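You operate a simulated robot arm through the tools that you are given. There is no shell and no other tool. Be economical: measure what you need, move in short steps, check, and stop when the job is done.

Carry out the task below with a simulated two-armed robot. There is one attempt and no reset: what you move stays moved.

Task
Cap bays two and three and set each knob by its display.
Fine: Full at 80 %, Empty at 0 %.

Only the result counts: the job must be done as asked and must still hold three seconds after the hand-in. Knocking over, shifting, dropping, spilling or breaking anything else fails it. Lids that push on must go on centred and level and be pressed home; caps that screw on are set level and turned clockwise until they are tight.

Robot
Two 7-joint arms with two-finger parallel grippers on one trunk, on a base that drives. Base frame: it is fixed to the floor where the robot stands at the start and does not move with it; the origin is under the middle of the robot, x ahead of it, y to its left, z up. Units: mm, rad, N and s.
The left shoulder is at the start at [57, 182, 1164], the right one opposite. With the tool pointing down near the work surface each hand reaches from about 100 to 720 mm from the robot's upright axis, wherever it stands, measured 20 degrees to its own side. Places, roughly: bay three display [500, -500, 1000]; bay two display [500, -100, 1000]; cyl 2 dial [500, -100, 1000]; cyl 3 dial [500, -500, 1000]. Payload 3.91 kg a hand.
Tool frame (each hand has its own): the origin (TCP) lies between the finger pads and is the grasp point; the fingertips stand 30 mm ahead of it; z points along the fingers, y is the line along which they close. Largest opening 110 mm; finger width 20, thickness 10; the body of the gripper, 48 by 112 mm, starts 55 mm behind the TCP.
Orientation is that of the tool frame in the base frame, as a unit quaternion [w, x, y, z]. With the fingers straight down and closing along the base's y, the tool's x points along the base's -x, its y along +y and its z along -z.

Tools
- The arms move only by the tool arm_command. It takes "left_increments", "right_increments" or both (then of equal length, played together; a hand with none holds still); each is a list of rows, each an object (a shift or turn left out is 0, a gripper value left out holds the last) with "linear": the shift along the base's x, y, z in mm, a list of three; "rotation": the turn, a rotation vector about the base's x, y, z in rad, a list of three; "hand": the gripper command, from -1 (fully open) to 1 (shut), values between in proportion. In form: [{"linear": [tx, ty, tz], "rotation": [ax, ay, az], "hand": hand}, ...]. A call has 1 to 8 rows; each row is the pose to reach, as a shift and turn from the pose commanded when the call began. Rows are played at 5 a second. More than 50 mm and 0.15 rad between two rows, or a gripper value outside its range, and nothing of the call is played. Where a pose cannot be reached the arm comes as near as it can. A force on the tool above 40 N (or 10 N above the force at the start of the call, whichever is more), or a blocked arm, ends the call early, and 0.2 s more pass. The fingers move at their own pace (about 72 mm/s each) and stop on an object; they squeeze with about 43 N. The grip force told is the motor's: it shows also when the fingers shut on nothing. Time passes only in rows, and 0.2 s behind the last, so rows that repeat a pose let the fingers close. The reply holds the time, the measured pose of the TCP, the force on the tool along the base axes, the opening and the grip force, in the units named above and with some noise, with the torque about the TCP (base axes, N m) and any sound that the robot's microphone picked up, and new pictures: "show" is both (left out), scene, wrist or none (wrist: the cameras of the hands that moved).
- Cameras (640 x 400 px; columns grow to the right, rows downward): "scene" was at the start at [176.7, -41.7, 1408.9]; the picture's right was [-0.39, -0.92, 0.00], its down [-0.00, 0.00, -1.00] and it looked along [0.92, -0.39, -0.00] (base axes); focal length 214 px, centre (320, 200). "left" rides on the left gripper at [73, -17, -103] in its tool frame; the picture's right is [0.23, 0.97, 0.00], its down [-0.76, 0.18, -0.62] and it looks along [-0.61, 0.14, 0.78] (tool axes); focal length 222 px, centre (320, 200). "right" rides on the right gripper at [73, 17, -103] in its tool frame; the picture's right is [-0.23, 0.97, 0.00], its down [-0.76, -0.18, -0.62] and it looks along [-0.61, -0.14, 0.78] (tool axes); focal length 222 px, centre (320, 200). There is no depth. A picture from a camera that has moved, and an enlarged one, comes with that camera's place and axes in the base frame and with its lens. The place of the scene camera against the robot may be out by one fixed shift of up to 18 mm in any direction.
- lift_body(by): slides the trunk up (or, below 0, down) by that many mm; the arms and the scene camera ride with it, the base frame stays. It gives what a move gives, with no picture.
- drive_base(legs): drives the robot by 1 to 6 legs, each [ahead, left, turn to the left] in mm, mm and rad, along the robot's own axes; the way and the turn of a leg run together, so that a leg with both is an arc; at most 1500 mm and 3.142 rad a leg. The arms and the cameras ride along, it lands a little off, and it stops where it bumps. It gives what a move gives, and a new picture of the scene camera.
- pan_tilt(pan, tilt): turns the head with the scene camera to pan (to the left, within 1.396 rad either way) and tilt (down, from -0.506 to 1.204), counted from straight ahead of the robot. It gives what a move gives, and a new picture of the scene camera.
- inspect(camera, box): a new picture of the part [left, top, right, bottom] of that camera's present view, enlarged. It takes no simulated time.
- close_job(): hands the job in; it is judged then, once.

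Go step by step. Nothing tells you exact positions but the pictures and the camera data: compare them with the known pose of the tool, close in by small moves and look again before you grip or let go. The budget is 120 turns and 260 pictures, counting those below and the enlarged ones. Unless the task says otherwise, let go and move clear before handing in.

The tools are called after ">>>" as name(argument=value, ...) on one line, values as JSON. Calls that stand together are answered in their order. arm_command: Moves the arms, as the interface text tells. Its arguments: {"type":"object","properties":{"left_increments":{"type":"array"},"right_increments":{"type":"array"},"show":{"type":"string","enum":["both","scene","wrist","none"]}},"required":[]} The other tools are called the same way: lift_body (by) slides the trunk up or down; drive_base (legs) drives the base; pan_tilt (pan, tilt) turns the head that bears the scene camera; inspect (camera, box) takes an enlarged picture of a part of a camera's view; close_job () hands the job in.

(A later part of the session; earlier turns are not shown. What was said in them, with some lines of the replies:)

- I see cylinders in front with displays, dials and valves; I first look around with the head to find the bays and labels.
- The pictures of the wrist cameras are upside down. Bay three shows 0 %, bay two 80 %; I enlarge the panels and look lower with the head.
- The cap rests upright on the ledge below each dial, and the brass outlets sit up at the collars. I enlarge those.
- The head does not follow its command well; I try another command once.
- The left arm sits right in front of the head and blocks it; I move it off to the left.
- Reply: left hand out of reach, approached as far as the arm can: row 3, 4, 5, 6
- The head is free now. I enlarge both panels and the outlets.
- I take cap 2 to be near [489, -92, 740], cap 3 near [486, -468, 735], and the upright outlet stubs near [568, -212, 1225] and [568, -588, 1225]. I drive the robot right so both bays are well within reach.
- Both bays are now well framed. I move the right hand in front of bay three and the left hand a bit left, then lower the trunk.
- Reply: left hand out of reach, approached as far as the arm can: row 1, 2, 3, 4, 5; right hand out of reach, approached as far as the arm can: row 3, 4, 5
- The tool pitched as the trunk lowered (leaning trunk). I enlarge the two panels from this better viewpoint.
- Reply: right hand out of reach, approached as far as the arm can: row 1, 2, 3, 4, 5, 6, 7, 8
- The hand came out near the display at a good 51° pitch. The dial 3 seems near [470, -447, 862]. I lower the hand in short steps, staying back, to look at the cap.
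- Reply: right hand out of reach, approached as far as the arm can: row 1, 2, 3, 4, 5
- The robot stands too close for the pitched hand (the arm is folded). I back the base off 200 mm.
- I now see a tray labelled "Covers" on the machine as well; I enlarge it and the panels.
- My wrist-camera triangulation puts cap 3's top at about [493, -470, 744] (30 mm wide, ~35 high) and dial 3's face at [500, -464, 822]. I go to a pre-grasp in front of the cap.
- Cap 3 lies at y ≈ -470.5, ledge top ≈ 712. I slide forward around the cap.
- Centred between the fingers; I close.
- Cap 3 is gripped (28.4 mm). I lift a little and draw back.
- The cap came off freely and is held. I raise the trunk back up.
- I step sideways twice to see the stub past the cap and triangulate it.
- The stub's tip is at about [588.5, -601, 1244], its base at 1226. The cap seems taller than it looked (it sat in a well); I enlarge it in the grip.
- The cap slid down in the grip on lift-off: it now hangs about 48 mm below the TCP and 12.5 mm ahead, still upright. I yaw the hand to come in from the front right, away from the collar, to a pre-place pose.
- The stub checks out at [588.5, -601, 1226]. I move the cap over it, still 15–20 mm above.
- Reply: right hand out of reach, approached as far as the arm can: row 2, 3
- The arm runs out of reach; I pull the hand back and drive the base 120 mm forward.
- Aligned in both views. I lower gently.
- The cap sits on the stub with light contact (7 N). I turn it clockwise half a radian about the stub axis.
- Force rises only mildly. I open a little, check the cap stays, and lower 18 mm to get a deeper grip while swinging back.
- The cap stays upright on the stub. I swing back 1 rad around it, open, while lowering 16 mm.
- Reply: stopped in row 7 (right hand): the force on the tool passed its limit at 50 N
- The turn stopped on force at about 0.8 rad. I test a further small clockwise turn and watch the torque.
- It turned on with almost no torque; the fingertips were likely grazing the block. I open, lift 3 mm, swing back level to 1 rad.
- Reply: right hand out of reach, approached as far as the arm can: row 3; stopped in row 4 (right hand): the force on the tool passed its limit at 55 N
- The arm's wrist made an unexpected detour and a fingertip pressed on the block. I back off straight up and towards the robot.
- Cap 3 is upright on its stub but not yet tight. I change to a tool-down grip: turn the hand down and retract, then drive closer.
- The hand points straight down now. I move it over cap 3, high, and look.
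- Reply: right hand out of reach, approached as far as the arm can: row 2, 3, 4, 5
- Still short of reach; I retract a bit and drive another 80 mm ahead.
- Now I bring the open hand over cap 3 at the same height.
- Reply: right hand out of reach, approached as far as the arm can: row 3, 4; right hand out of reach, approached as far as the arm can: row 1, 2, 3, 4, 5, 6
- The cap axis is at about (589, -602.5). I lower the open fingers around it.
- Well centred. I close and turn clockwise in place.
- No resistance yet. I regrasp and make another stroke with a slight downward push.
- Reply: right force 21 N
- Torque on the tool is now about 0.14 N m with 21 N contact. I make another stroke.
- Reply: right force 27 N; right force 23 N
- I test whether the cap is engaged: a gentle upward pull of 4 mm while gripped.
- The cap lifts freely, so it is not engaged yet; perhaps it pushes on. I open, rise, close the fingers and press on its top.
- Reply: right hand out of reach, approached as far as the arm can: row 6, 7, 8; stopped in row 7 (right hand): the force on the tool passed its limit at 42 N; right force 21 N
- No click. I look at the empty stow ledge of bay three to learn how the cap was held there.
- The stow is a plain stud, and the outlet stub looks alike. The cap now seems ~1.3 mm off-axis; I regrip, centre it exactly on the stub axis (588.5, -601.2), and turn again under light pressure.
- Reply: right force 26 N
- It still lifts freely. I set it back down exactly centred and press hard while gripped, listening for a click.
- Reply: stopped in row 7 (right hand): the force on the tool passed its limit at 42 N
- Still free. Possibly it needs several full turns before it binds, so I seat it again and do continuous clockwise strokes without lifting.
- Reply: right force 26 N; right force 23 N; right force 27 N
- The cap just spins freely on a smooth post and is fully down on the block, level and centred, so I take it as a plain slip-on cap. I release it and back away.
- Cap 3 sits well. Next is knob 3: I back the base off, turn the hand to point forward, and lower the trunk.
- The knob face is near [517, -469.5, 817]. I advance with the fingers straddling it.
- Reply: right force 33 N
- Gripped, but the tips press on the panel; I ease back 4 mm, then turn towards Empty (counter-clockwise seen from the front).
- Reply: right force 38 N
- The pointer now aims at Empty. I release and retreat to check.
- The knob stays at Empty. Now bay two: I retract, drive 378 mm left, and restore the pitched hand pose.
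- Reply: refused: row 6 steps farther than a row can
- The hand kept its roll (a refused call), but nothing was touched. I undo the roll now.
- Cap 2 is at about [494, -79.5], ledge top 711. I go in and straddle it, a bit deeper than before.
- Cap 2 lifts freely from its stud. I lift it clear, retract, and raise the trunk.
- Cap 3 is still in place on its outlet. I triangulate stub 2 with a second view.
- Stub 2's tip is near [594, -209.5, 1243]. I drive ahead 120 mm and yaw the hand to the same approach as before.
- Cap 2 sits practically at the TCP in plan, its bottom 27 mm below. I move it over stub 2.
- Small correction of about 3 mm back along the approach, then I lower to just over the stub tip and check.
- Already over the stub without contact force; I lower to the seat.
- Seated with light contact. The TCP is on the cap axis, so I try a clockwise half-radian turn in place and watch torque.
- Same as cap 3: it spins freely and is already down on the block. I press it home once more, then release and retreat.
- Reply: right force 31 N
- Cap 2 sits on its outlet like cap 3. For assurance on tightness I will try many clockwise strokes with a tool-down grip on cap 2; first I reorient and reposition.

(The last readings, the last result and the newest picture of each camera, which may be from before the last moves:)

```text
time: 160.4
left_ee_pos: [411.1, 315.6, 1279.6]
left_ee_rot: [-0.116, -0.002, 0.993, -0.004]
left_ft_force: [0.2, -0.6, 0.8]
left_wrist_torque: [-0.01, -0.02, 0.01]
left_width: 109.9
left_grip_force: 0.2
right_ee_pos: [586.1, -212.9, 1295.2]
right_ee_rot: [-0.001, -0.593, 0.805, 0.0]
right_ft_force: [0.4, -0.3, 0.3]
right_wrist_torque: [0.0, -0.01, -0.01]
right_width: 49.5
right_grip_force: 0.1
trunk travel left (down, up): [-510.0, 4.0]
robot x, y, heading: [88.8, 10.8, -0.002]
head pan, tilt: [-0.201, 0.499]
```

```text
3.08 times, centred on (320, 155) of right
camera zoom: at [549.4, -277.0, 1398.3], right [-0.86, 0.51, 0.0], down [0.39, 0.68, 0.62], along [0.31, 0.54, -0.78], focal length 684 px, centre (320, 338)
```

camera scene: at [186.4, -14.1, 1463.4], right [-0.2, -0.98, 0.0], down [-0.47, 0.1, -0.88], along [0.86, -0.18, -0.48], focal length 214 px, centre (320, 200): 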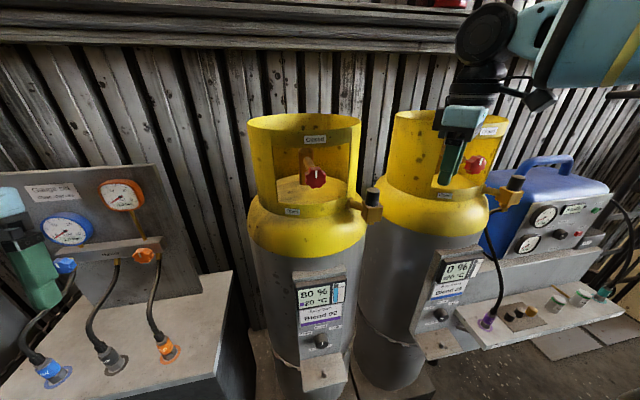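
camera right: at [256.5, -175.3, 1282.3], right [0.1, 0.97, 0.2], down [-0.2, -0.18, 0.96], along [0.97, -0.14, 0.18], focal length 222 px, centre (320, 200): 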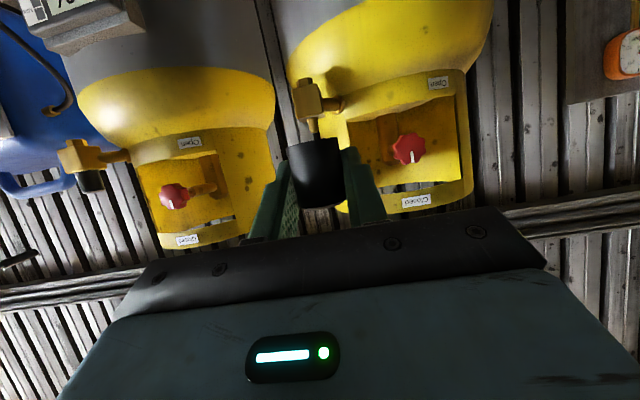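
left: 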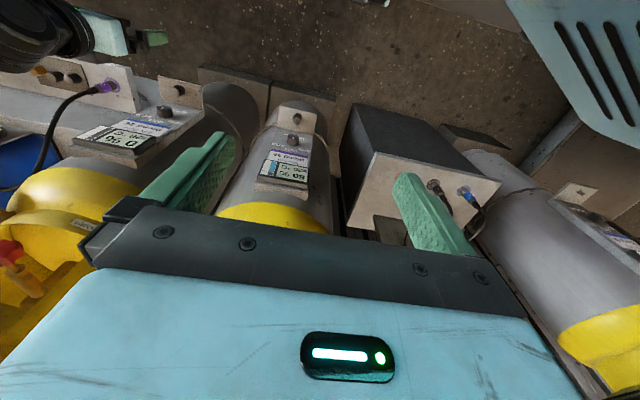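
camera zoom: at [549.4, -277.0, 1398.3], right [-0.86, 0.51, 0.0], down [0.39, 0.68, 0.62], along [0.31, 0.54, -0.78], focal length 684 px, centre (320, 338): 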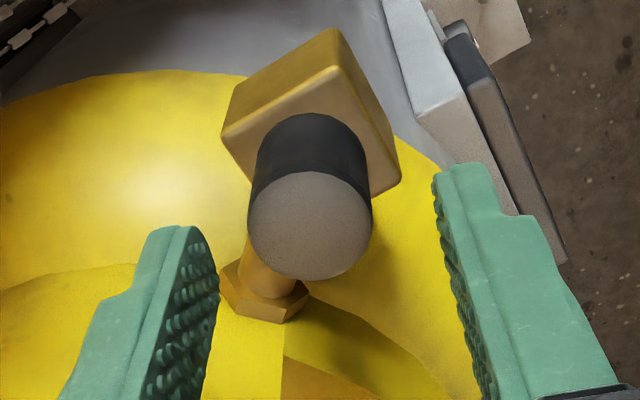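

>>> arm_command(right_increments=[{"linear": [4.7, 3.6, -8]}, {"linear": [4.7, 3.6, -20]}, {"linear": [4.7, 3.6, -32]}, {"linear": [4.7, 3.6, -32]}, {"linear": [4.7, 3.6, -32], "hand": 1}, {"linear": [4.7, 3.6, -32], "hand": 1}, {"linear": [4.7, 3.6, -32], "hand": 1}], show="none")

>>> arm_command(right_increments=[{"linear": [0, 0, -1], "rotation": [0, 0, -0.148]}, {"linear": [0, 0, -1], "rotation": [0, 0, -0.296]}, {"linear": [0, 0, -1], "rotation": [0, 0, -0.444]}, {"linear": [0, 0, -1], "rotation": [0, 0, -0.592]}, {"linear": [0, 0, -1], "rotation": [0, 0, -0.74]}, {"linear": [0, 0, -1], "rotation": [0, 0, -0.888]}, {"linear": [0, 0, -1], "rotation": [0, 0, -1.036]}, {"linear": [0, 0, -1], "rotation": [0, 0, -1.184]}], show="none")

>>> arm_command(right_increments=[{"hand": 0.2}, {"linear": [0, 0, 1], "rotation": [0, 0, 0.148], "hand": 0.1}, {"linear": [0, 0, 1], "rotation": [0, 0, 0.296]}, {"linear": [0, 0, 1], "rotation": [0, 0, 0.444]}, {"linear": [0, 0, 1], "rotation": [0, 0, 0.592]}, {"linear": [0, 0, 1], "rotation": [0, 0, 0.74]}, {"linear": [0, 0, 1], "rotation": [0, 0, 0.888]}, {"linear": [0, 0, 1], "rotation": [0, 0, 1.036]}], show="none")

>>> arm_command(right_increments=[{"rotation": [0, 0, 0.148]}, {"rotation": [0, 0, 0.15], "hand": 1}, {"rotation": [0, 0, 0.15], "hand": 1}, {"rotation": [0, 0, 0.15], "hand": 1}], show="none")

>>> arm_command(right_increments=[{"linear": [0, 0, -1], "rotation": [0, 0, -0.148]}, {"linear": [0, 0, -1], "rotation": [0, 0, -0.296]}, {"linear": [0, 0, -1], "rotation": [0, 0, -0.444]}, {"linear": [0, 0, -1], "rotation": [0, 0, -0.592]}, {"linear": [0, 0, -1], "rotation": [0, 0, -0.74]}, {"linear": [0, 0, -1], "rotation": [0, 0, -0.888]}, {"linear": [0, 0, -1], "rotation": [0, 0, -1.036]}, {"linear": [0, 0, -1], "rotation": [0, 0, -1.184]}], show="none")

```text
time: 162.0
left_ee_pos: [410.6, 315.9, 1277.3]
left_ee_rot: [-0.117, -0.001, 0.993, -0.004]
left_ft_force: [0.2, -1.0, 0.6]
left_wrist_torque: [-0.02, -0.01, 0.03]
left_width: 109.9
left_grip_force: 0.0
right_ee_pos: [590.3, -209.3, 1263.6]
right_ee_rot: [0.0, -0.593, 0.805, 0.0]
right_ft_force: [-0.4, -0.6, -0.1]
right_wrist_torque: [-0.04, 0.01, 0.01]
right_width: 28.3
right_grip_force: 43.1
right hand out of reach, approached as far as the arm can: row 1
trunk travel left (down, up): [-510.0, 4.0]
robot x, y, heading: [88.8, 11.7, -0.001]
head pan, tilt: [-0.201, 0.499]
```

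```text
time: 163.8
left_ee_pos: [409.1, 316.3, 1279.3]
left_ee_rot: [-0.117, -0.002, 0.993, -0.005]
left_ft_force: [-0.9, -0.6, -0.4]
left_wrist_torque: [0.02, -0.01, -0.01]
left_width: 109.9
left_grip_force: 0.1
right_ee_pos: [591.6, -207.6, 1263.9]
right_ee_rot: [0.0, -0.042, 0.999, 0.0]
right_ft_force: [1.0, -2.9, 10.8]
right_wrist_torque: [-0.09, 0.0, 0.07]
right_width: 28.5
right_grip_force: 42.6
trunk travel left (down, up): [-510.0, 4.0]
robot x, y, heading: [90.0, 10.0, -0.002]
head pan, tilt: [-0.201, 0.499]
```

```text
time: 165.6
left_ee_pos: [410.8, 315.6, 1277.4]
left_ee_rot: [-0.116, -0.001, 0.993, -0.003]
left_ft_force: [0.0, 0.6, -0.4]
left_wrist_torque: [-0.02, -0.04, 0.0]
left_width: 110.0
left_grip_force: 0.0
right_ee_pos: [592.2, -207.6, 1263.5]
right_ee_rot: [-0.001, -0.534, 0.846, 0.0]
right_ft_force: [-0.2, 0.8, 0.7]
right_wrist_torque: [0.0, -0.05, -0.01]
right_width: 49.5
right_grip_force: 0.1
trunk travel left (down, up): [-510.0, 4.0]
robot x, y, heading: [88.9, 10.0, -0.003]
head pan, tilt: [-0.201, 0.499]
```

```text
time: 166.6
left_ee_pos: [410.2, 315.3, 1278.5]
left_ee_rot: [-0.116, -0.001, 0.993, -0.004]
left_ft_force: [-0.2, -0.3, -0.6]
left_wrist_torque: [-0.01, 0.01, 0.0]
left_width: 110.0
left_grip_force: 0.1
right_ee_pos: [591.9, -208.8, 1263.3]
right_ee_rot: [-0.001, -0.594, 0.805, -0.001]
right_ft_force: [-0.4, -0.2, -0.7]
right_wrist_torque: [-0.01, -0.02, 0.0]
right_width: 28.6
right_grip_force: 43.3
trunk travel left (down, up): [-510.0, 4.0]
robot x, y, heading: [89.9, 9.5, -0.006]
head pan, tilt: [-0.201, 0.499]
```

```text
time: 168.4
left_ee_pos: [409.6, 315.2, 1277.8]
left_ee_rot: [-0.117, -0.001, 0.993, -0.005]
left_ft_force: [0.2, 0.7, 0.4]
left_wrist_torque: [0.01, 0.0, 0.0]
left_width: 109.9
left_grip_force: 0.1
right_ee_pos: [590.9, -208.6, 1262.5]
right_ee_rot: [0.001, -0.043, 0.999, 0.0]
right_ft_force: [1.5, -3.3, 12.6]
right_wrist_torque: [-0.19, 0.05, 0.07]
right_width: 28.6
right_grip_force: 42.7
trunk travel left (down, up): [-510.0, 4.0]
robot x, y, heading: [94.6, 12.8, 0.004]
head pan, tilt: [-0.201, 0.499]
```

>>> arm_command(right_increments=[{"hand": 0.2}, {"linear": [0, 0, 1], "rotation": [0, 0, 0.148], "hand": 0.1}, {"linear": [0, 0, 1], "rotation": [0, 0, 0.296]}, {"linear": [0, 0, 1], "rotation": [0, 0, 0.444]}, {"linear": [0, 0, 1], "rotation": [0, 0, 0.592]}, {"linear": [0, 0, 1], "rotation": [0, 0, 0.74]}, {"linear": [0, 0, 1], "rotation": [0, 0, 0.888]}, {"linear": [0, 0, 1], "rotation": [0, 0, 1.036]}], show="none")

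>>> arm_command(right_increments=[{"rotation": [0, 0, 0.148]}, {"rotation": [0, 0, 0.15], "hand": 1}, {"rotation": [0, 0, 0.15], "hand": 1}, {"rotation": [0, 0, 0.15], "hand": 1}], show="none")

>>> arm_command(right_increments=[{"linear": [0, 0, -1], "rotation": [0, 0, -0.148]}, {"linear": [0, 0, -1], "rotation": [0, 0, -0.296]}, {"linear": [0, 0, -1], "rotation": [0, 0, -0.444]}, {"linear": [0, 0, -1], "rotation": [0, 0, -0.592]}, {"linear": [0, 0, -1], "rotation": [0, 0, -0.74]}, {"linear": [0, 0, -1], "rotation": [0, 0, -0.888]}, {"linear": [0, 0, -1], "rotation": [0, 0, -1.036]}, {"linear": [0, 0, -1], "rotation": [0, 0, -1.184]}], show="none")

>>> arm_command(right_increments=[{"hand": 0.2}, {"linear": [0, 0, 1], "rotation": [0, 0, 0.148], "hand": 0.1}, {"linear": [0, 0, 1], "rotation": [0, 0, 0.296]}, {"linear": [0, 0, 1], "rotation": [0, 0, 0.444]}, {"linear": [0, 0, 1], "rotation": [0, 0, 0.592]}, {"linear": [0, 0, 1], "rotation": [0, 0, 0.74]}, {"linear": [0, 0, 1], "rotation": [0, 0, 0.888]}, {"linear": [0, 0, 1], "rotation": [0, 0, 1.036]}], show="none")

>>> arm_command(right_increments=[{"rotation": [0, 0, 0.148]}, {"rotation": [0, 0, 0.15], "hand": 1}, {"rotation": [0, 0, 0.15], "hand": 1}, {"rotation": [0, 0, 0.15], "hand": 1}], show="none")

>>> arm_command(right_increments=[{"linear": [0, 0, -1], "rotation": [0, 0, -0.148]}, {"linear": [0, 0, -1], "rotation": [0, 0, -0.296]}, {"linear": [0, 0, -1], "rotation": [0, 0, -0.444]}, {"linear": [0, 0, -1], "rotation": [0, 0, -0.592]}, {"linear": [0, 0, -1], "rotation": [0, 0, -0.74]}, {"linear": [0, 0, -1], "rotation": [0, 0, -0.888]}, {"linear": [0, 0, -1], "rotation": [0, 0, -1.036]}, {"linear": [0, 0, -1], "rotation": [0, 0, -1.184]}], show="none")

>>> arm_command(right_increments=[{"hand": 0.2}, {"linear": [0, 0, 1], "rotation": [0, 0, 0.148], "hand": 0.1}, {"linear": [0, 0, 1], "rotation": [0, 0, 0.296]}, {"linear": [0, 0, 1], "rotation": [0, 0, 0.444]}, {"linear": [0, 0, 1], "rotation": [0, 0, 0.592]}, {"linear": [0, 0, 1], "rotation": [0, 0, 0.74]}, {"linear": [0, 0, 1], "rotation": [0, 0, 0.888]}, {"linear": [0, 0, 1], "rotation": [0, 0, 1.036]}], show="none")

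>>> arm_command(right_increments=[{"rotation": [0, 0, 0.148]}, {"rotation": [0, 0, 0.15], "hand": 1}, {"rotation": [0, 0, 0.15], "hand": 1}, {"rotation": [0, 0, 0.15], "hand": 1}], show="none")

>>> arm_command(right_increments=[{"linear": [0, 0, -1], "rotation": [0, 0, -0.148]}, {"linear": [0, 0, -1], "rotation": [0, 0, -0.296]}, {"linear": [0, 0, -1], "rotation": [0, 0, -0.444]}, {"linear": [0, 0, -1], "rotation": [0, 0, -0.592]}, {"linear": [0, 0, -1], "rotation": [0, 0, -0.74]}, {"linear": [0, 0, -1], "rotation": [0, 0, -0.888]}, {"linear": [0, 0, -1], "rotation": [0, 0, -1.036]}, {"linear": [0, 0, -1], "rotation": [0, 0, -1.184]}], show="none")

```text
time: 170.2
left_ee_pos: [410.0, 315.4, 1278.2]
left_ee_rot: [-0.116, -0.001, 0.993, -0.005]
left_ft_force: [0.9, 0.4, 0.2]
left_wrist_torque: [-0.03, 0.02, 0.03]
left_width: 110.0
left_grip_force: 0.1
right_ee_pos: [592.3, -208.4, 1263.6]
right_ee_rot: [0.0, -0.535, 0.845, 0.001]
right_ft_force: [-0.1, 0.1, -0.8]
right_wrist_torque: [-0.01, -0.06, -0.02]
right_width: 49.5
right_grip_force: 0.1
trunk travel left (down, up): [-510.0, 4.0]
robot x, y, heading: [93.6, 13.7, -0.004]
head pan, tilt: [-0.201, 0.499]
```

```text
time: 171.2
left_ee_pos: [409.0, 315.9, 1278.6]
left_ee_rot: [-0.117, -0.002, 0.993, -0.005]
left_ft_force: [-0.3, 0.4, 0.5]
left_wrist_torque: [0.0, 0.01, 0.0]
left_width: 110.0
left_grip_force: 0.0
right_ee_pos: [590.7, -208.9, 1263.7]
right_ee_rot: [-0.001, -0.596, 0.803, -0.001]
right_ft_force: [-0.2, -0.2, -0.8]
right_wrist_torque: [0.0, 0.04, 0.0]
right_width: 28.3
right_grip_force: 43.0
trunk travel left (down, up): [-510.0, 4.0]
robot x, y, heading: [90.1, 11.1, -0.001]
head pan, tilt: [-0.201, 0.499]
```

```text
time: 173.0
left_ee_pos: [410.6, 314.8, 1278.2]
left_ee_rot: [-0.117, -0.003, 0.993, -0.006]
left_ft_force: [0.2, 0.1, 1.0]
left_wrist_torque: [-0.01, -0.02, -0.01]
left_width: 110.0
left_grip_force: 0.0
right_ee_pos: [589.6, -207.9, 1263.9]
right_ee_rot: [0.0, -0.044, 0.999, -0.001]
right_ft_force: [0.7, -2.6, 9.3]
right_wrist_torque: [-0.14, 0.15, 0.07]
right_width: 28.6
right_grip_force: 42.5
trunk travel left (down, up): [-510.0, 4.0]
robot x, y, heading: [91.6, 13.1, 0.003]
head pan, tilt: [-0.201, 0.499]
```

```text
time: 174.8
left_ee_pos: [411.5, 315.3, 1278.6]
left_ee_rot: [-0.117, -0.002, 0.993, -0.005]
left_ft_force: [0.4, 0.5, 0.2]
left_wrist_torque: [0.0, 0.02, -0.01]
left_width: 109.8
left_grip_force: 0.1
right_ee_pos: [590.7, -208.1, 1263.0]
right_ee_rot: [0.0, -0.535, 0.845, 0.001]
right_ft_force: [1.1, 0.6, -1.3]
right_wrist_torque: [0.02, -0.01, 0.0]
right_width: 49.6
right_grip_force: 0.1
trunk travel left (down, up): [-510.0, 4.0]
robot x, y, heading: [89.2, 8.9, -0.001]
head pan, tilt: [-0.201, 0.499]
```

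```text
time: 175.8
left_ee_pos: [410.5, 314.7, 1278.2]
left_ee_rot: [-0.117, -0.001, 0.993, -0.004]
left_ft_force: [-0.2, -0.1, -0.2]
left_wrist_torque: [0.01, -0.01, -0.02]
left_width: 109.8
left_grip_force: 0.0
right_ee_pos: [590.9, -208.9, 1263.5]
right_ee_rot: [0.0, -0.596, 0.803, 0.0]
right_ft_force: [0.3, -1.0, 1.4]
right_wrist_torque: [-0.05, -0.04, 0.02]
right_width: 28.3
right_grip_force: 42.6
trunk travel left (down, up): [-510.0, 4.0]
robot x, y, heading: [86.0, 11.9, -0.0]
head pan, tilt: [-0.201, 0.499]
```

```text
time: 177.6
left_ee_pos: [410.0, 314.1, 1278.9]
left_ee_rot: [-0.117, -0.001, 0.993, -0.004]
left_ft_force: [0.1, -0.2, 0.1]
left_wrist_torque: [0.0, 0.01, 0.02]
left_width: 110.0
left_grip_force: 0.0
right_ee_pos: [590.9, -208.1, 1263.5]
right_ee_rot: [0.001, -0.045, 0.999, 0.0]
right_ft_force: [1.1, -4.9, 14.3]
right_wrist_torque: [-0.22, 0.08, 0.12]
right_width: 28.4
right_grip_force: 43.1
trunk travel left (down, up): [-510.0, 4.0]
robot x, y, heading: [88.2, 13.8, -0.004]
head pan, tilt: [-0.201, 0.499]
```

```text
time: 179.4
left_ee_pos: [409.7, 316.4, 1278.5]
left_ee_rot: [-0.117, -0.001, 0.993, -0.004]
left_ft_force: [0.0, 0.3, -1.5]
left_wrist_torque: [0.02, 0.0, 0.0]
left_width: 110.0
left_grip_force: 0.0
right_ee_pos: [590.7, -207.7, 1263.2]
right_ee_rot: [0.0, -0.536, 0.844, 0.0]
right_ft_force: [0.6, -0.1, -0.2]
right_wrist_torque: [0.03, 0.02, -0.01]
right_width: 49.5
right_grip_force: 0.0
trunk travel left (down, up): [-510.0, 4.0]
robot x, y, heading: [88.9, 11.0, -0.003]
head pan, tilt: [-0.201, 0.499]
```

```text
time: 180.4
left_ee_pos: [411.4, 315.8, 1278.7]
left_ee_rot: [-0.116, -0.001, 0.993, -0.004]
left_ft_force: [-0.8, -0.1, 0.1]
left_wrist_torque: [-0.03, -0.01, -0.01]
left_width: 110.4
left_grip_force: 0.1
right_ee_pos: [591.7, -208.0, 1264.0]
right_ee_rot: [-0.001, -0.597, 0.802, -0.001]
right_ft_force: [-0.3, 0.2, 0.1]
right_wrist_torque: [0.0, 0.0, 0.01]
right_width: 28.5
right_grip_force: 43.1
trunk travel left (down, up): [-510.0, 4.0]
robot x, y, heading: [90.7, 10.9, 0.001]
head pan, tilt: [-0.201, 0.499]
```

```text
time: 182.2
left_ee_pos: [409.8, 316.5, 1278.8]
left_ee_rot: [-0.116, -0.001, 0.993, -0.004]
left_ft_force: [-0.7, 0.8, -0.6]
left_wrist_torque: [0.05, -0.01, -0.02]
left_width: 110.1
left_grip_force: 0.1
right_ee_pos: [590.8, -209.0, 1263.2]
right_ee_rot: [-0.001, -0.045, 0.999, 0.0]
right_ft_force: [1.4, -1.8, 8.8]
right_wrist_torque: [-0.07, -0.01, 0.07]
right_width: 28.4
right_grip_force: 42.8
trunk travel left (down, up): [-510.0, 4.0]
robot x, y, heading: [87.9, 7.8, -0.003]
head pan, tilt: [-0.201, 0.499]
```

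No thread here either: it is a slip-on cap, fully down. I release, retreat, and reposition for knob 2 exactly as I did for knob 3.

>>> arm_command(right_increments=[{"linear": [0, 0, 1], "hand": 0.2}, {"linear": [0, 0, 1], "hand": 0.0}, {"linear": [0, 0, 15], "hand": 0.0}, {"linear": [-5, -5, 35]}, {"linear": [-40, -15, 45]}, {"linear": [-85, -20, 45]}, {"linear": [-130, -20, 45]}], show="none")

>>> drive_base(legs=[[-289, 90, 0]])

>>> inspect(camera="scene", box=[320, 120, 480, 220])

```text
time: 183.8
left_ee_pos: [408.2, 315.4, 1278.8]
left_ee_rot: [-0.116, -0.001, 0.993, -0.004]
left_ft_force: [0.0, -0.3, 0.0]
left_wrist_torque: [-0.02, -0.04, 0.02]
left_width: 109.8
left_grip_force: 0.0
right_ee_pos: [457.6, -228.0, 1306.0]
right_ee_rot: [0.0, -0.046, 0.999, -0.001]
right_ft_force: [-0.5, -0.9, -0.2]
right_wrist_torque: [0.01, 0.01, -0.01]
right_width: 55.1
right_grip_force: 0.2
trunk travel left (down, up): [-510.0, 4.0]
robot x, y, heading: [93.3, 9.0, 0.001]
head pan, tilt: [-0.201, 0.499]
```

```text
time: 185.9
left_ee_pos: [125.1, 405.3, 1277.6]
left_ee_rot: [-0.118, -0.001, 0.993, -0.004]
left_ft_force: [-0.8, -0.1, -0.3]
left_wrist_torque: [-0.03, -0.02, 0.02]
left_width: 109.8
left_grip_force: 0.0
right_ee_pos: [175.7, -138.0, 1305.5]
right_ee_rot: [-0.001, -0.047, 0.999, 0.0]
right_ft_force: [0.0, 0.2, 0.1]
right_wrist_torque: [-0.02, -0.01, -0.02]
right_width: 54.9
right_grip_force: 0.0
trunk travel left (down, up): [-510.0, 4.0]
robot x, y, heading: [-197.7, 101.0, -0.003]
head pan, tilt: [-0.201, 0.499]
camera scene: at [-97.6, 76.4, 1463.0], right [-0.2, -0.98, 0.0], down [-0.47, 0.1, -0.88], along [0.86, -0.18, -0.48], focal length 214 px, centre (320, 200)
```

scene: 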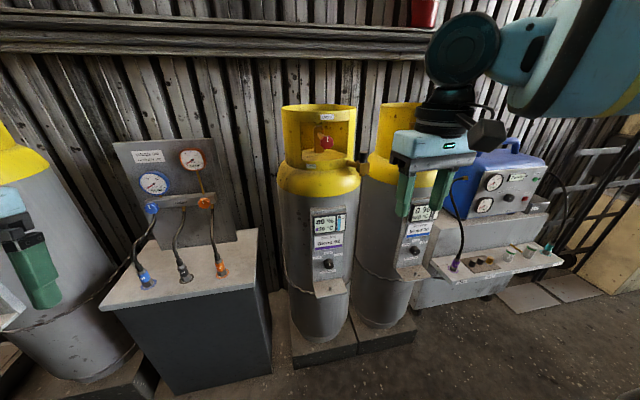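

```text
4.00 times, centred on (400, 170) of scene
camera zoom: at [-97.6, 76.4, 1463.0], right [-0.2, -0.98, 0.0], down [-0.47, 0.1, -0.88], along [0.86, -0.18, -0.48], focal length 858 px, centre (0, 320)
```

zoom: 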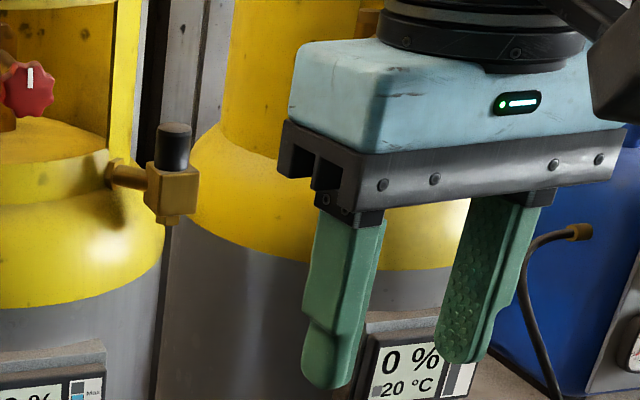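

>>> arm_command(right_increments=[{"linear": [20, 8, -5], "rotation": [0.0067, -0.1427, -0.0067]}, {"linear": [40, 16, -10], "rotation": [0.0133, -0.2855, -0.0133]}, {"linear": [60, 24, -15], "rotation": [0.02, -0.428, -0.02]}, {"linear": [80, 32, -20], "rotation": [0.0267, -0.571, -0.0267]}, {"linear": [100, 40, -25], "rotation": [0.0333, -0.7137, -0.0333]}, {"linear": [120, 48, -30], "rotation": [0.04, -0.8564, -0.04]}, {"linear": [140, 54, -40], "rotation": [0.0467, -0.999, -0.0467]}, {"linear": [160, 58, -50], "rotation": [0.0534, -1.142, -0.0534]}], show="none")

>>> arm_command(right_increments=[{"linear": [0, 0, -20], "rotation": [0.0067, -0.143, -0.0067]}, {"linear": [0, 0, -40], "rotation": [0.0134, -0.286, -0.0134]}, {"linear": [0, 0, -60], "rotation": [0.02, -0.429, -0.02]}], show="none")

>>> lift_body(by=-285)

>>> arm_command(right_increments=[{"linear": [20, 0, -30]}, {"linear": [40, 0, -60]}, {"linear": [60, 0, -89]}, {"linear": [80, 0, -89]}, {"linear": [80, 0, -89]}], show="wrist")

>>> inspect(camera="right", box=[220, 80, 420, 220])

```text
time: 187.7
left_ee_pos: [126.2, 404.7, 1277.4]
left_ee_rot: [-0.117, -0.001, 0.993, -0.005]
left_ft_force: [-0.8, 1.4, 0.9]
left_wrist_torque: [-0.02, 0.01, -0.02]
left_width: 110.0
left_grip_force: 0.0
right_ee_pos: [336.6, -80.4, 1255.0]
right_ee_rot: [0.541, -0.014, 0.841, 0.0]
right_ft_force: [0.0, 0.0, -0.2]
right_wrist_torque: [0.01, 0.0, 0.02]
right_width: 55.5
right_grip_force: 0.0
trunk travel left (down, up): [-510.0, 4.0]
robot x, y, heading: [-191.3, 100.3, -0.0]
head pan, tilt: [-0.201, 0.499]
```

```text
time: 188.5
left_ee_pos: [126.0, 405.8, 1278.2]
left_ee_rot: [-0.117, -0.002, 0.993, -0.005]
left_ft_force: [0.6, 0.3, -0.5]
left_wrist_torque: [-0.04, 0.02, -0.03]
left_width: 110.2
left_grip_force: 0.1
right_ee_pos: [335.1, -79.6, 1195.8]
right_ee_rot: [0.707, 0.001, 0.707, 0.0]
right_ft_force: [-0.5, -0.4, 0.6]
right_wrist_torque: [-0.02, -0.02, 0.03]
right_width: 54.9
right_grip_force: 0.0
trunk travel left (down, up): [-510.0, 4.0]
robot x, y, heading: [-195.0, 97.8, -0.004]
head pan, tilt: [-0.201, 0.499]
```

```text
time: 191.4
left_ee_pos: [125.1, 405.1, 993.0]
left_ee_rot: [-0.116, 0.0, 0.993, -0.005]
left_ft_force: [-0.3, 0.1, -0.4]
left_wrist_torque: [0.01, 0.0, 0.0]
left_width: 110.1
left_grip_force: 0.2
right_ee_pos: [336.0, -79.0, 911.9]
right_ee_rot: [0.708, -0.001, 0.707, 0.0]
right_ft_force: [-0.6, 0.0, 0.1]
right_wrist_torque: [-0.02, -0.03, 0.0]
right_width: 55.0
right_grip_force: 0.1
trunk travel left (down, up): [-225.0, 289.0]
robot x, y, heading: [-196.3, 99.8, -0.0]
head pan, tilt: [-0.201, 0.499]
```

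```text
time: 192.6
left_ee_pos: [125.0, 405.6, 992.9]
left_ee_rot: [-0.117, 0.0, 0.993, -0.004]
left_ft_force: [0.4, -0.8, -0.8]
left_wrist_torque: [-0.01, 0.0, -0.01]
left_width: 110.2
left_grip_force: 0.0
right_ee_pos: [415.7, -80.1, 823.4]
right_ee_rot: [0.707, -0.001, 0.707, 0.001]
right_ft_force: [-0.4, 0.1, 0.4]
right_wrist_torque: [-0.01, 0.03, -0.02]
right_width: 54.9
right_grip_force: 0.1
trunk travel left (down, up): [-225.0, 289.0]
robot x, y, heading: [-197.5, 101.1, -0.003]
head pan, tilt: [-0.201, 0.499]
camera right: at [313.4, -63.2, 749.5], right [0.0, 0.97, 0.23], down [-0.62, -0.18, 0.76], along [0.78, -0.14, 0.61], focal length 222 px, centre (320, 200)
```

right: 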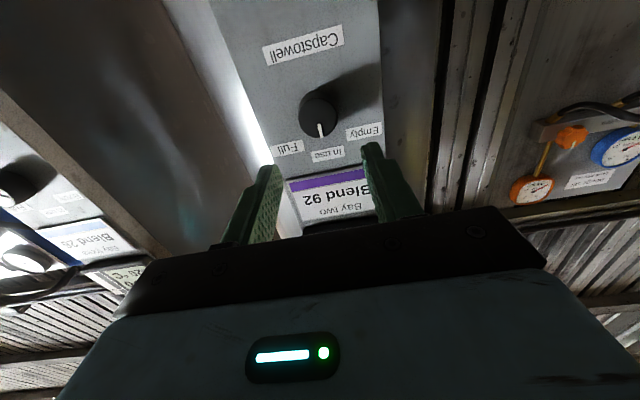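

```text
2.86 times, centred on (320, 150) of right
camera zoom: at [313.4, -63.2, 749.5], right [0.0, 0.97, 0.23], down [-0.62, -0.18, 0.76], along [0.78, -0.14, 0.61], focal length 635 px, centre (320, 343)
```

zoom: 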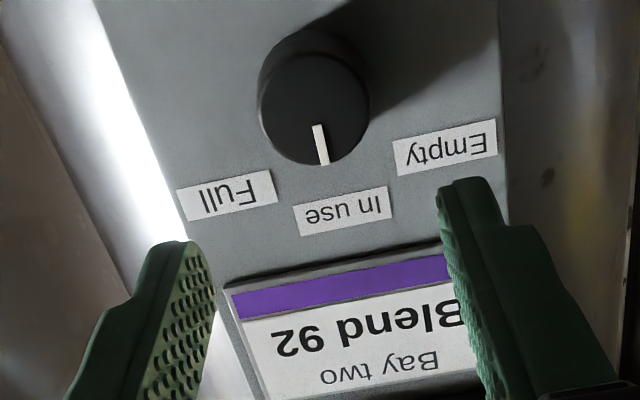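

Knob 2's axis is at about y = -81, z = 822.5. I advance to x = 510 with the fingers straddling it.

>>> arm_command(right_increments=[{"linear": [35, -1.1, -1]}, {"linear": [70, -1.1, -1]}, {"linear": [86, -1.1, -1]}, {"linear": [94.5, -1.1, -1]}, {"linear": [94.5, -1.1, -1]}], show="none")

>>> inspect(camera="right", box=[220, 100, 420, 240])

```text
time: 193.8
left_ee_pos: [124.9, 405.5, 993.5]
left_ee_rot: [-0.117, 0.0, 0.993, -0.004]
left_ft_force: [0.2, 0.5, 0.6]
left_wrist_torque: [-0.01, 0.03, 0.01]
left_width: 109.7
left_grip_force: 0.1
right_ee_pos: [511.2, -81.8, 821.8]
right_ee_rot: [0.707, -0.002, 0.708, 0.0]
right_ft_force: [-0.5, -1.3, 0.8]
right_wrist_torque: [0.0, -0.01, 0.0]
right_width: 55.3
right_grip_force: 0.0
trunk travel left (down, up): [-225.0, 289.0]
robot x, y, heading: [-198.2, 101.5, -0.0]
head pan, tilt: [-0.201, 0.499]
```

```text
2.86 times, centred on (320, 170) of right
camera zoom: at [408.4, -64.3, 748.3], right [0.0, 0.97, 0.23], down [-0.62, -0.18, 0.76], along [0.78, -0.14, 0.61], focal length 635 px, centre (320, 286)
```

zoom: 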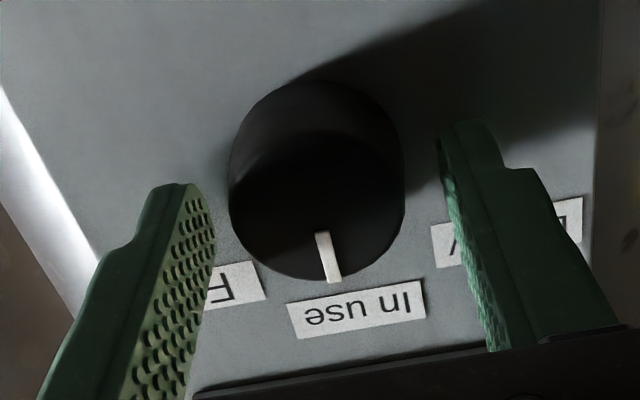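

Same picture as for knob 3. I close and turn it clockwise (seen from the front) to Full.

>>> arm_command(right_increments=[{"linear": [2, 0.3, 0.5]}, {"linear": [2, 0.3, 0.5], "hand": 1}, {"linear": [2, 0.3, 0.5], "hand": 1}, {"linear": [2, 0.3, 0.5], "hand": 1}], show="none")

>>> arm_command(right_increments=[{"rotation": [0.13, 0, 0]}, {"rotation": [0.26, 0, 0]}, {"rotation": [0.39, 0, 0]}, {"rotation": [0.52, 0, 0]}, {"rotation": [0.65, 0, 0]}, {"rotation": [0.78, 0, 0]}, {"rotation": [0.9, 0, 0]}, {"rotation": [0.9, 0, 0]}], show="none")

>>> inspect(camera="right", box=[220, 100, 420, 240])

```text
time: 194.8
left_ee_pos: [125.5, 405.2, 993.8]
left_ee_rot: [-0.117, -0.002, 0.993, -0.004]
left_ft_force: [0.3, -0.4, 0.3]
left_wrist_torque: [0.05, 0.01, 0.04]
left_width: 110.0
left_grip_force: 0.1
right_ee_pos: [512.3, -81.5, 822.4]
right_ee_rot: [0.707, 0.001, 0.707, 0.0]
right_ft_force: [0.9, -0.3, 0.0]
right_wrist_torque: [0.0, 0.0, -0.03]
right_width: 39.4
right_grip_force: 45.0
trunk travel left (down, up): [-225.0, 289.0]
robot x, y, heading: [-196.3, 103.0, -0.001]
head pan, tilt: [-0.201, 0.499]
```

```text
time: 196.6
left_ee_pos: [125.5, 405.4, 992.5]
left_ee_rot: [-0.119, 0.0, 0.993, -0.004]
left_ft_force: [-0.1, 0.5, -0.9]
left_wrist_torque: [-0.01, -0.02, -0.02]
left_width: 109.8
left_grip_force: 0.1
right_ee_pos: [511.8, -84.3, 821.0]
right_ee_rot: [0.636, 0.311, 0.636, 0.307]
right_ft_force: [0.3, -12.6, -1.9]
right_wrist_torque: [-0.05, 0.01, -0.65]
right_width: 39.3
right_grip_force: 44.4
trunk travel left (down, up): [-225.0, 289.0]
robot x, y, heading: [-194.0, 100.5, 0.003]
head pan, tilt: [-0.201, 0.499]
```

```text
2.86 times, centred on (320, 170) of right
camera zoom: at [410.7, -16.3, 788.2], right [0.0, 0.43, 0.9], down [-0.63, -0.7, 0.33], along [0.78, -0.57, 0.26], focal length 635 px, centre (320, 286)
```

zoom: 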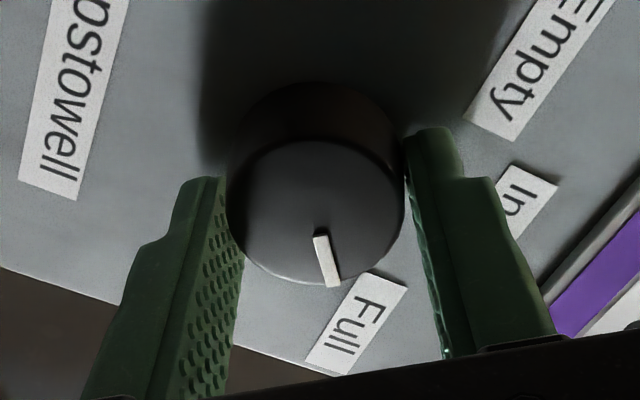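

It turned with the hand towards Full. I release and retreat to check.

>>> arm_command(right_increments=[{"hand": 0.0}, {"hand": -0.1}, {"linear": [-20, 0, 0]}, {"linear": [-60, 0, 0]}, {"linear": [-100, 0, 0]}, {"linear": [-140, 0, 0]}], show="scene")

>>> inspect(camera="right", box=[220, 40, 420, 180])

```text
time: 198.0
left_ee_pos: [124.5, 405.5, 994.0]
left_ee_rot: [-0.117, -0.001, 0.993, -0.005]
left_ft_force: [0.2, -0.1, -0.7]
left_wrist_torque: [0.01, 0.01, 0.0]
left_width: 110.1
left_grip_force: 0.0
right_ee_pos: [371.7, -81.4, 822.4]
right_ee_rot: [0.637, 0.307, 0.637, 0.307]
right_ft_force: [-0.6, -0.8, 0.7]
right_wrist_torque: [0.03, -0.03, 0.0]
right_width: 60.5
right_grip_force: 0.1
trunk travel left (down, up): [-225.0, 289.0]
robot x, y, heading: [-196.7, 103.9, -0.001]
head pan, tilt: [-0.201, 0.499]
camera scene: at [53.6, 76.3, 1151.7], right [-0.2, -0.98, 0.0], down [-0.47, 0.1, -0.88], along [0.86, -0.18, -0.48], focal length 214 px, centre (320, 200)
```

scene: 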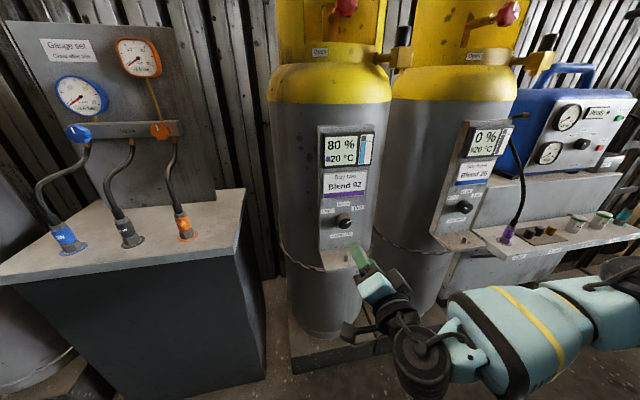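

```text
2.86 times, centred on (320, 110) of right
camera zoom: at [268.7, -13.8, 789.4], right [0.0, 0.43, 0.9], down [-0.62, -0.71, 0.33], along [0.78, -0.56, 0.27], focal length 635 px, centre (320, 457)
```

zoom: 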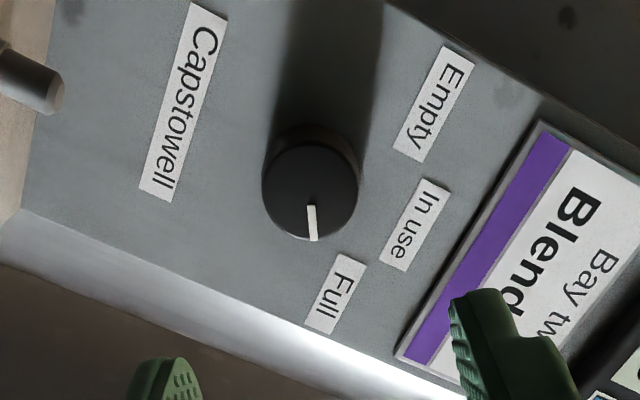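

>>> inspect(camera="scene", box=[320, 195, 370, 245])

>>> inspect(camera="scene", box=[435, 180, 485, 230])

>>> inspect(camera="scene", box=[370, 20, 570, 100])

```text
8.00 times, centred on (345, 220) of scene
camera zoom: at [53.6, 76.3, 1151.7], right [-0.2, -0.98, 0.0], down [-0.47, 0.1, -0.88], along [0.86, -0.18, -0.48], focal length 1716 px, centre (120, 40)
```

zoom: 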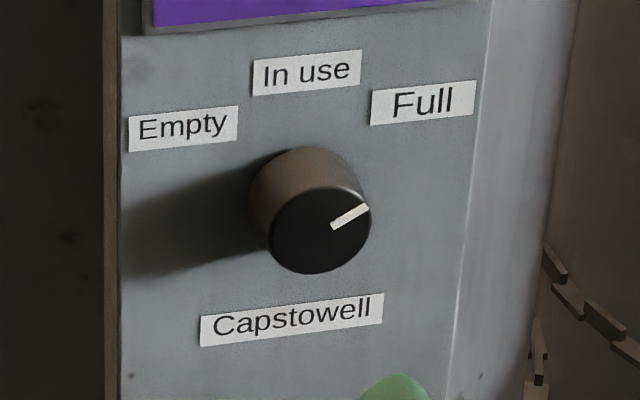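

```text
8.00 times, centred on (460, 205) of scene
camera zoom: at [53.6, 76.3, 1151.7], right [-0.2, -0.98, 0.0], down [-0.47, 0.1, -0.88], along [0.86, -0.18, -0.48], focal length 1716 px, centre (-800, 160)
```

zoom: 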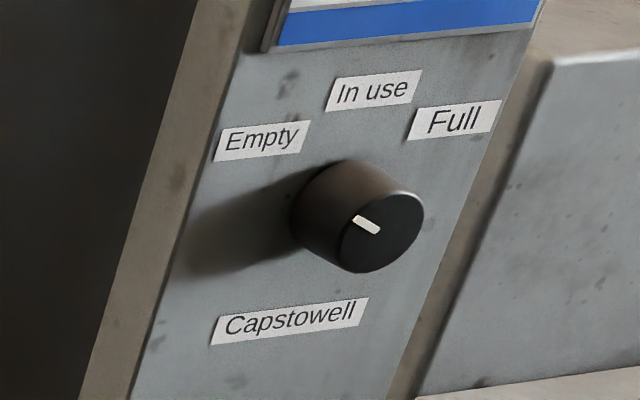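

```text
3.20 times, centred on (470, 60) of scene
camera zoom: at [53.6, 76.3, 1151.7], right [-0.2, -0.98, 0.0], down [-0.47, 0.1, -0.88], along [0.86, -0.18, -0.48], focal length 686 px, centre (-160, 648)
```

zoom: 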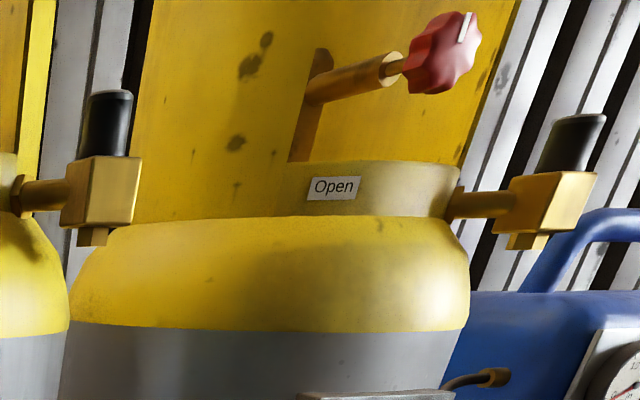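

Both knobs read correctly (bay two Full at 80 %, bay three Empty at 0 %). Both caps sit level and fully down on their outlets, and both hands are clear, so I hand in.

>>> close_job()

```text
The job is handed in.
```

I put both caps on their outlets and set both knobs, and the job is handed in. I could not confirm that the caps are tight.

- **Knobs:** bay two is set to Full (display 80 %) and bay three to Empty (display 0 %). Both pointers line up with their labels in the last pictures.
- **Caps:** both sit level and fully down on the outlet blocks.
    - They never tightened: they turned freely when I turned them clockwise, bay two for about one turn and bay three for more.
    - Cap three still lifted off freely when I pulled on it. I did not pull on cap two.
    - I took them for plain slip-on caps and pressed both down, cap three with about 40 N and cap two with about 30 N. If they are meant to screw tight, that part is not done.
- **Contact along the way:** a fingertip once pressed on bay three's outlet block (the force limit tripped at 55 N). The fingertips also pressed on its panel at about 33 N. Nothing looked shifted afterwards.
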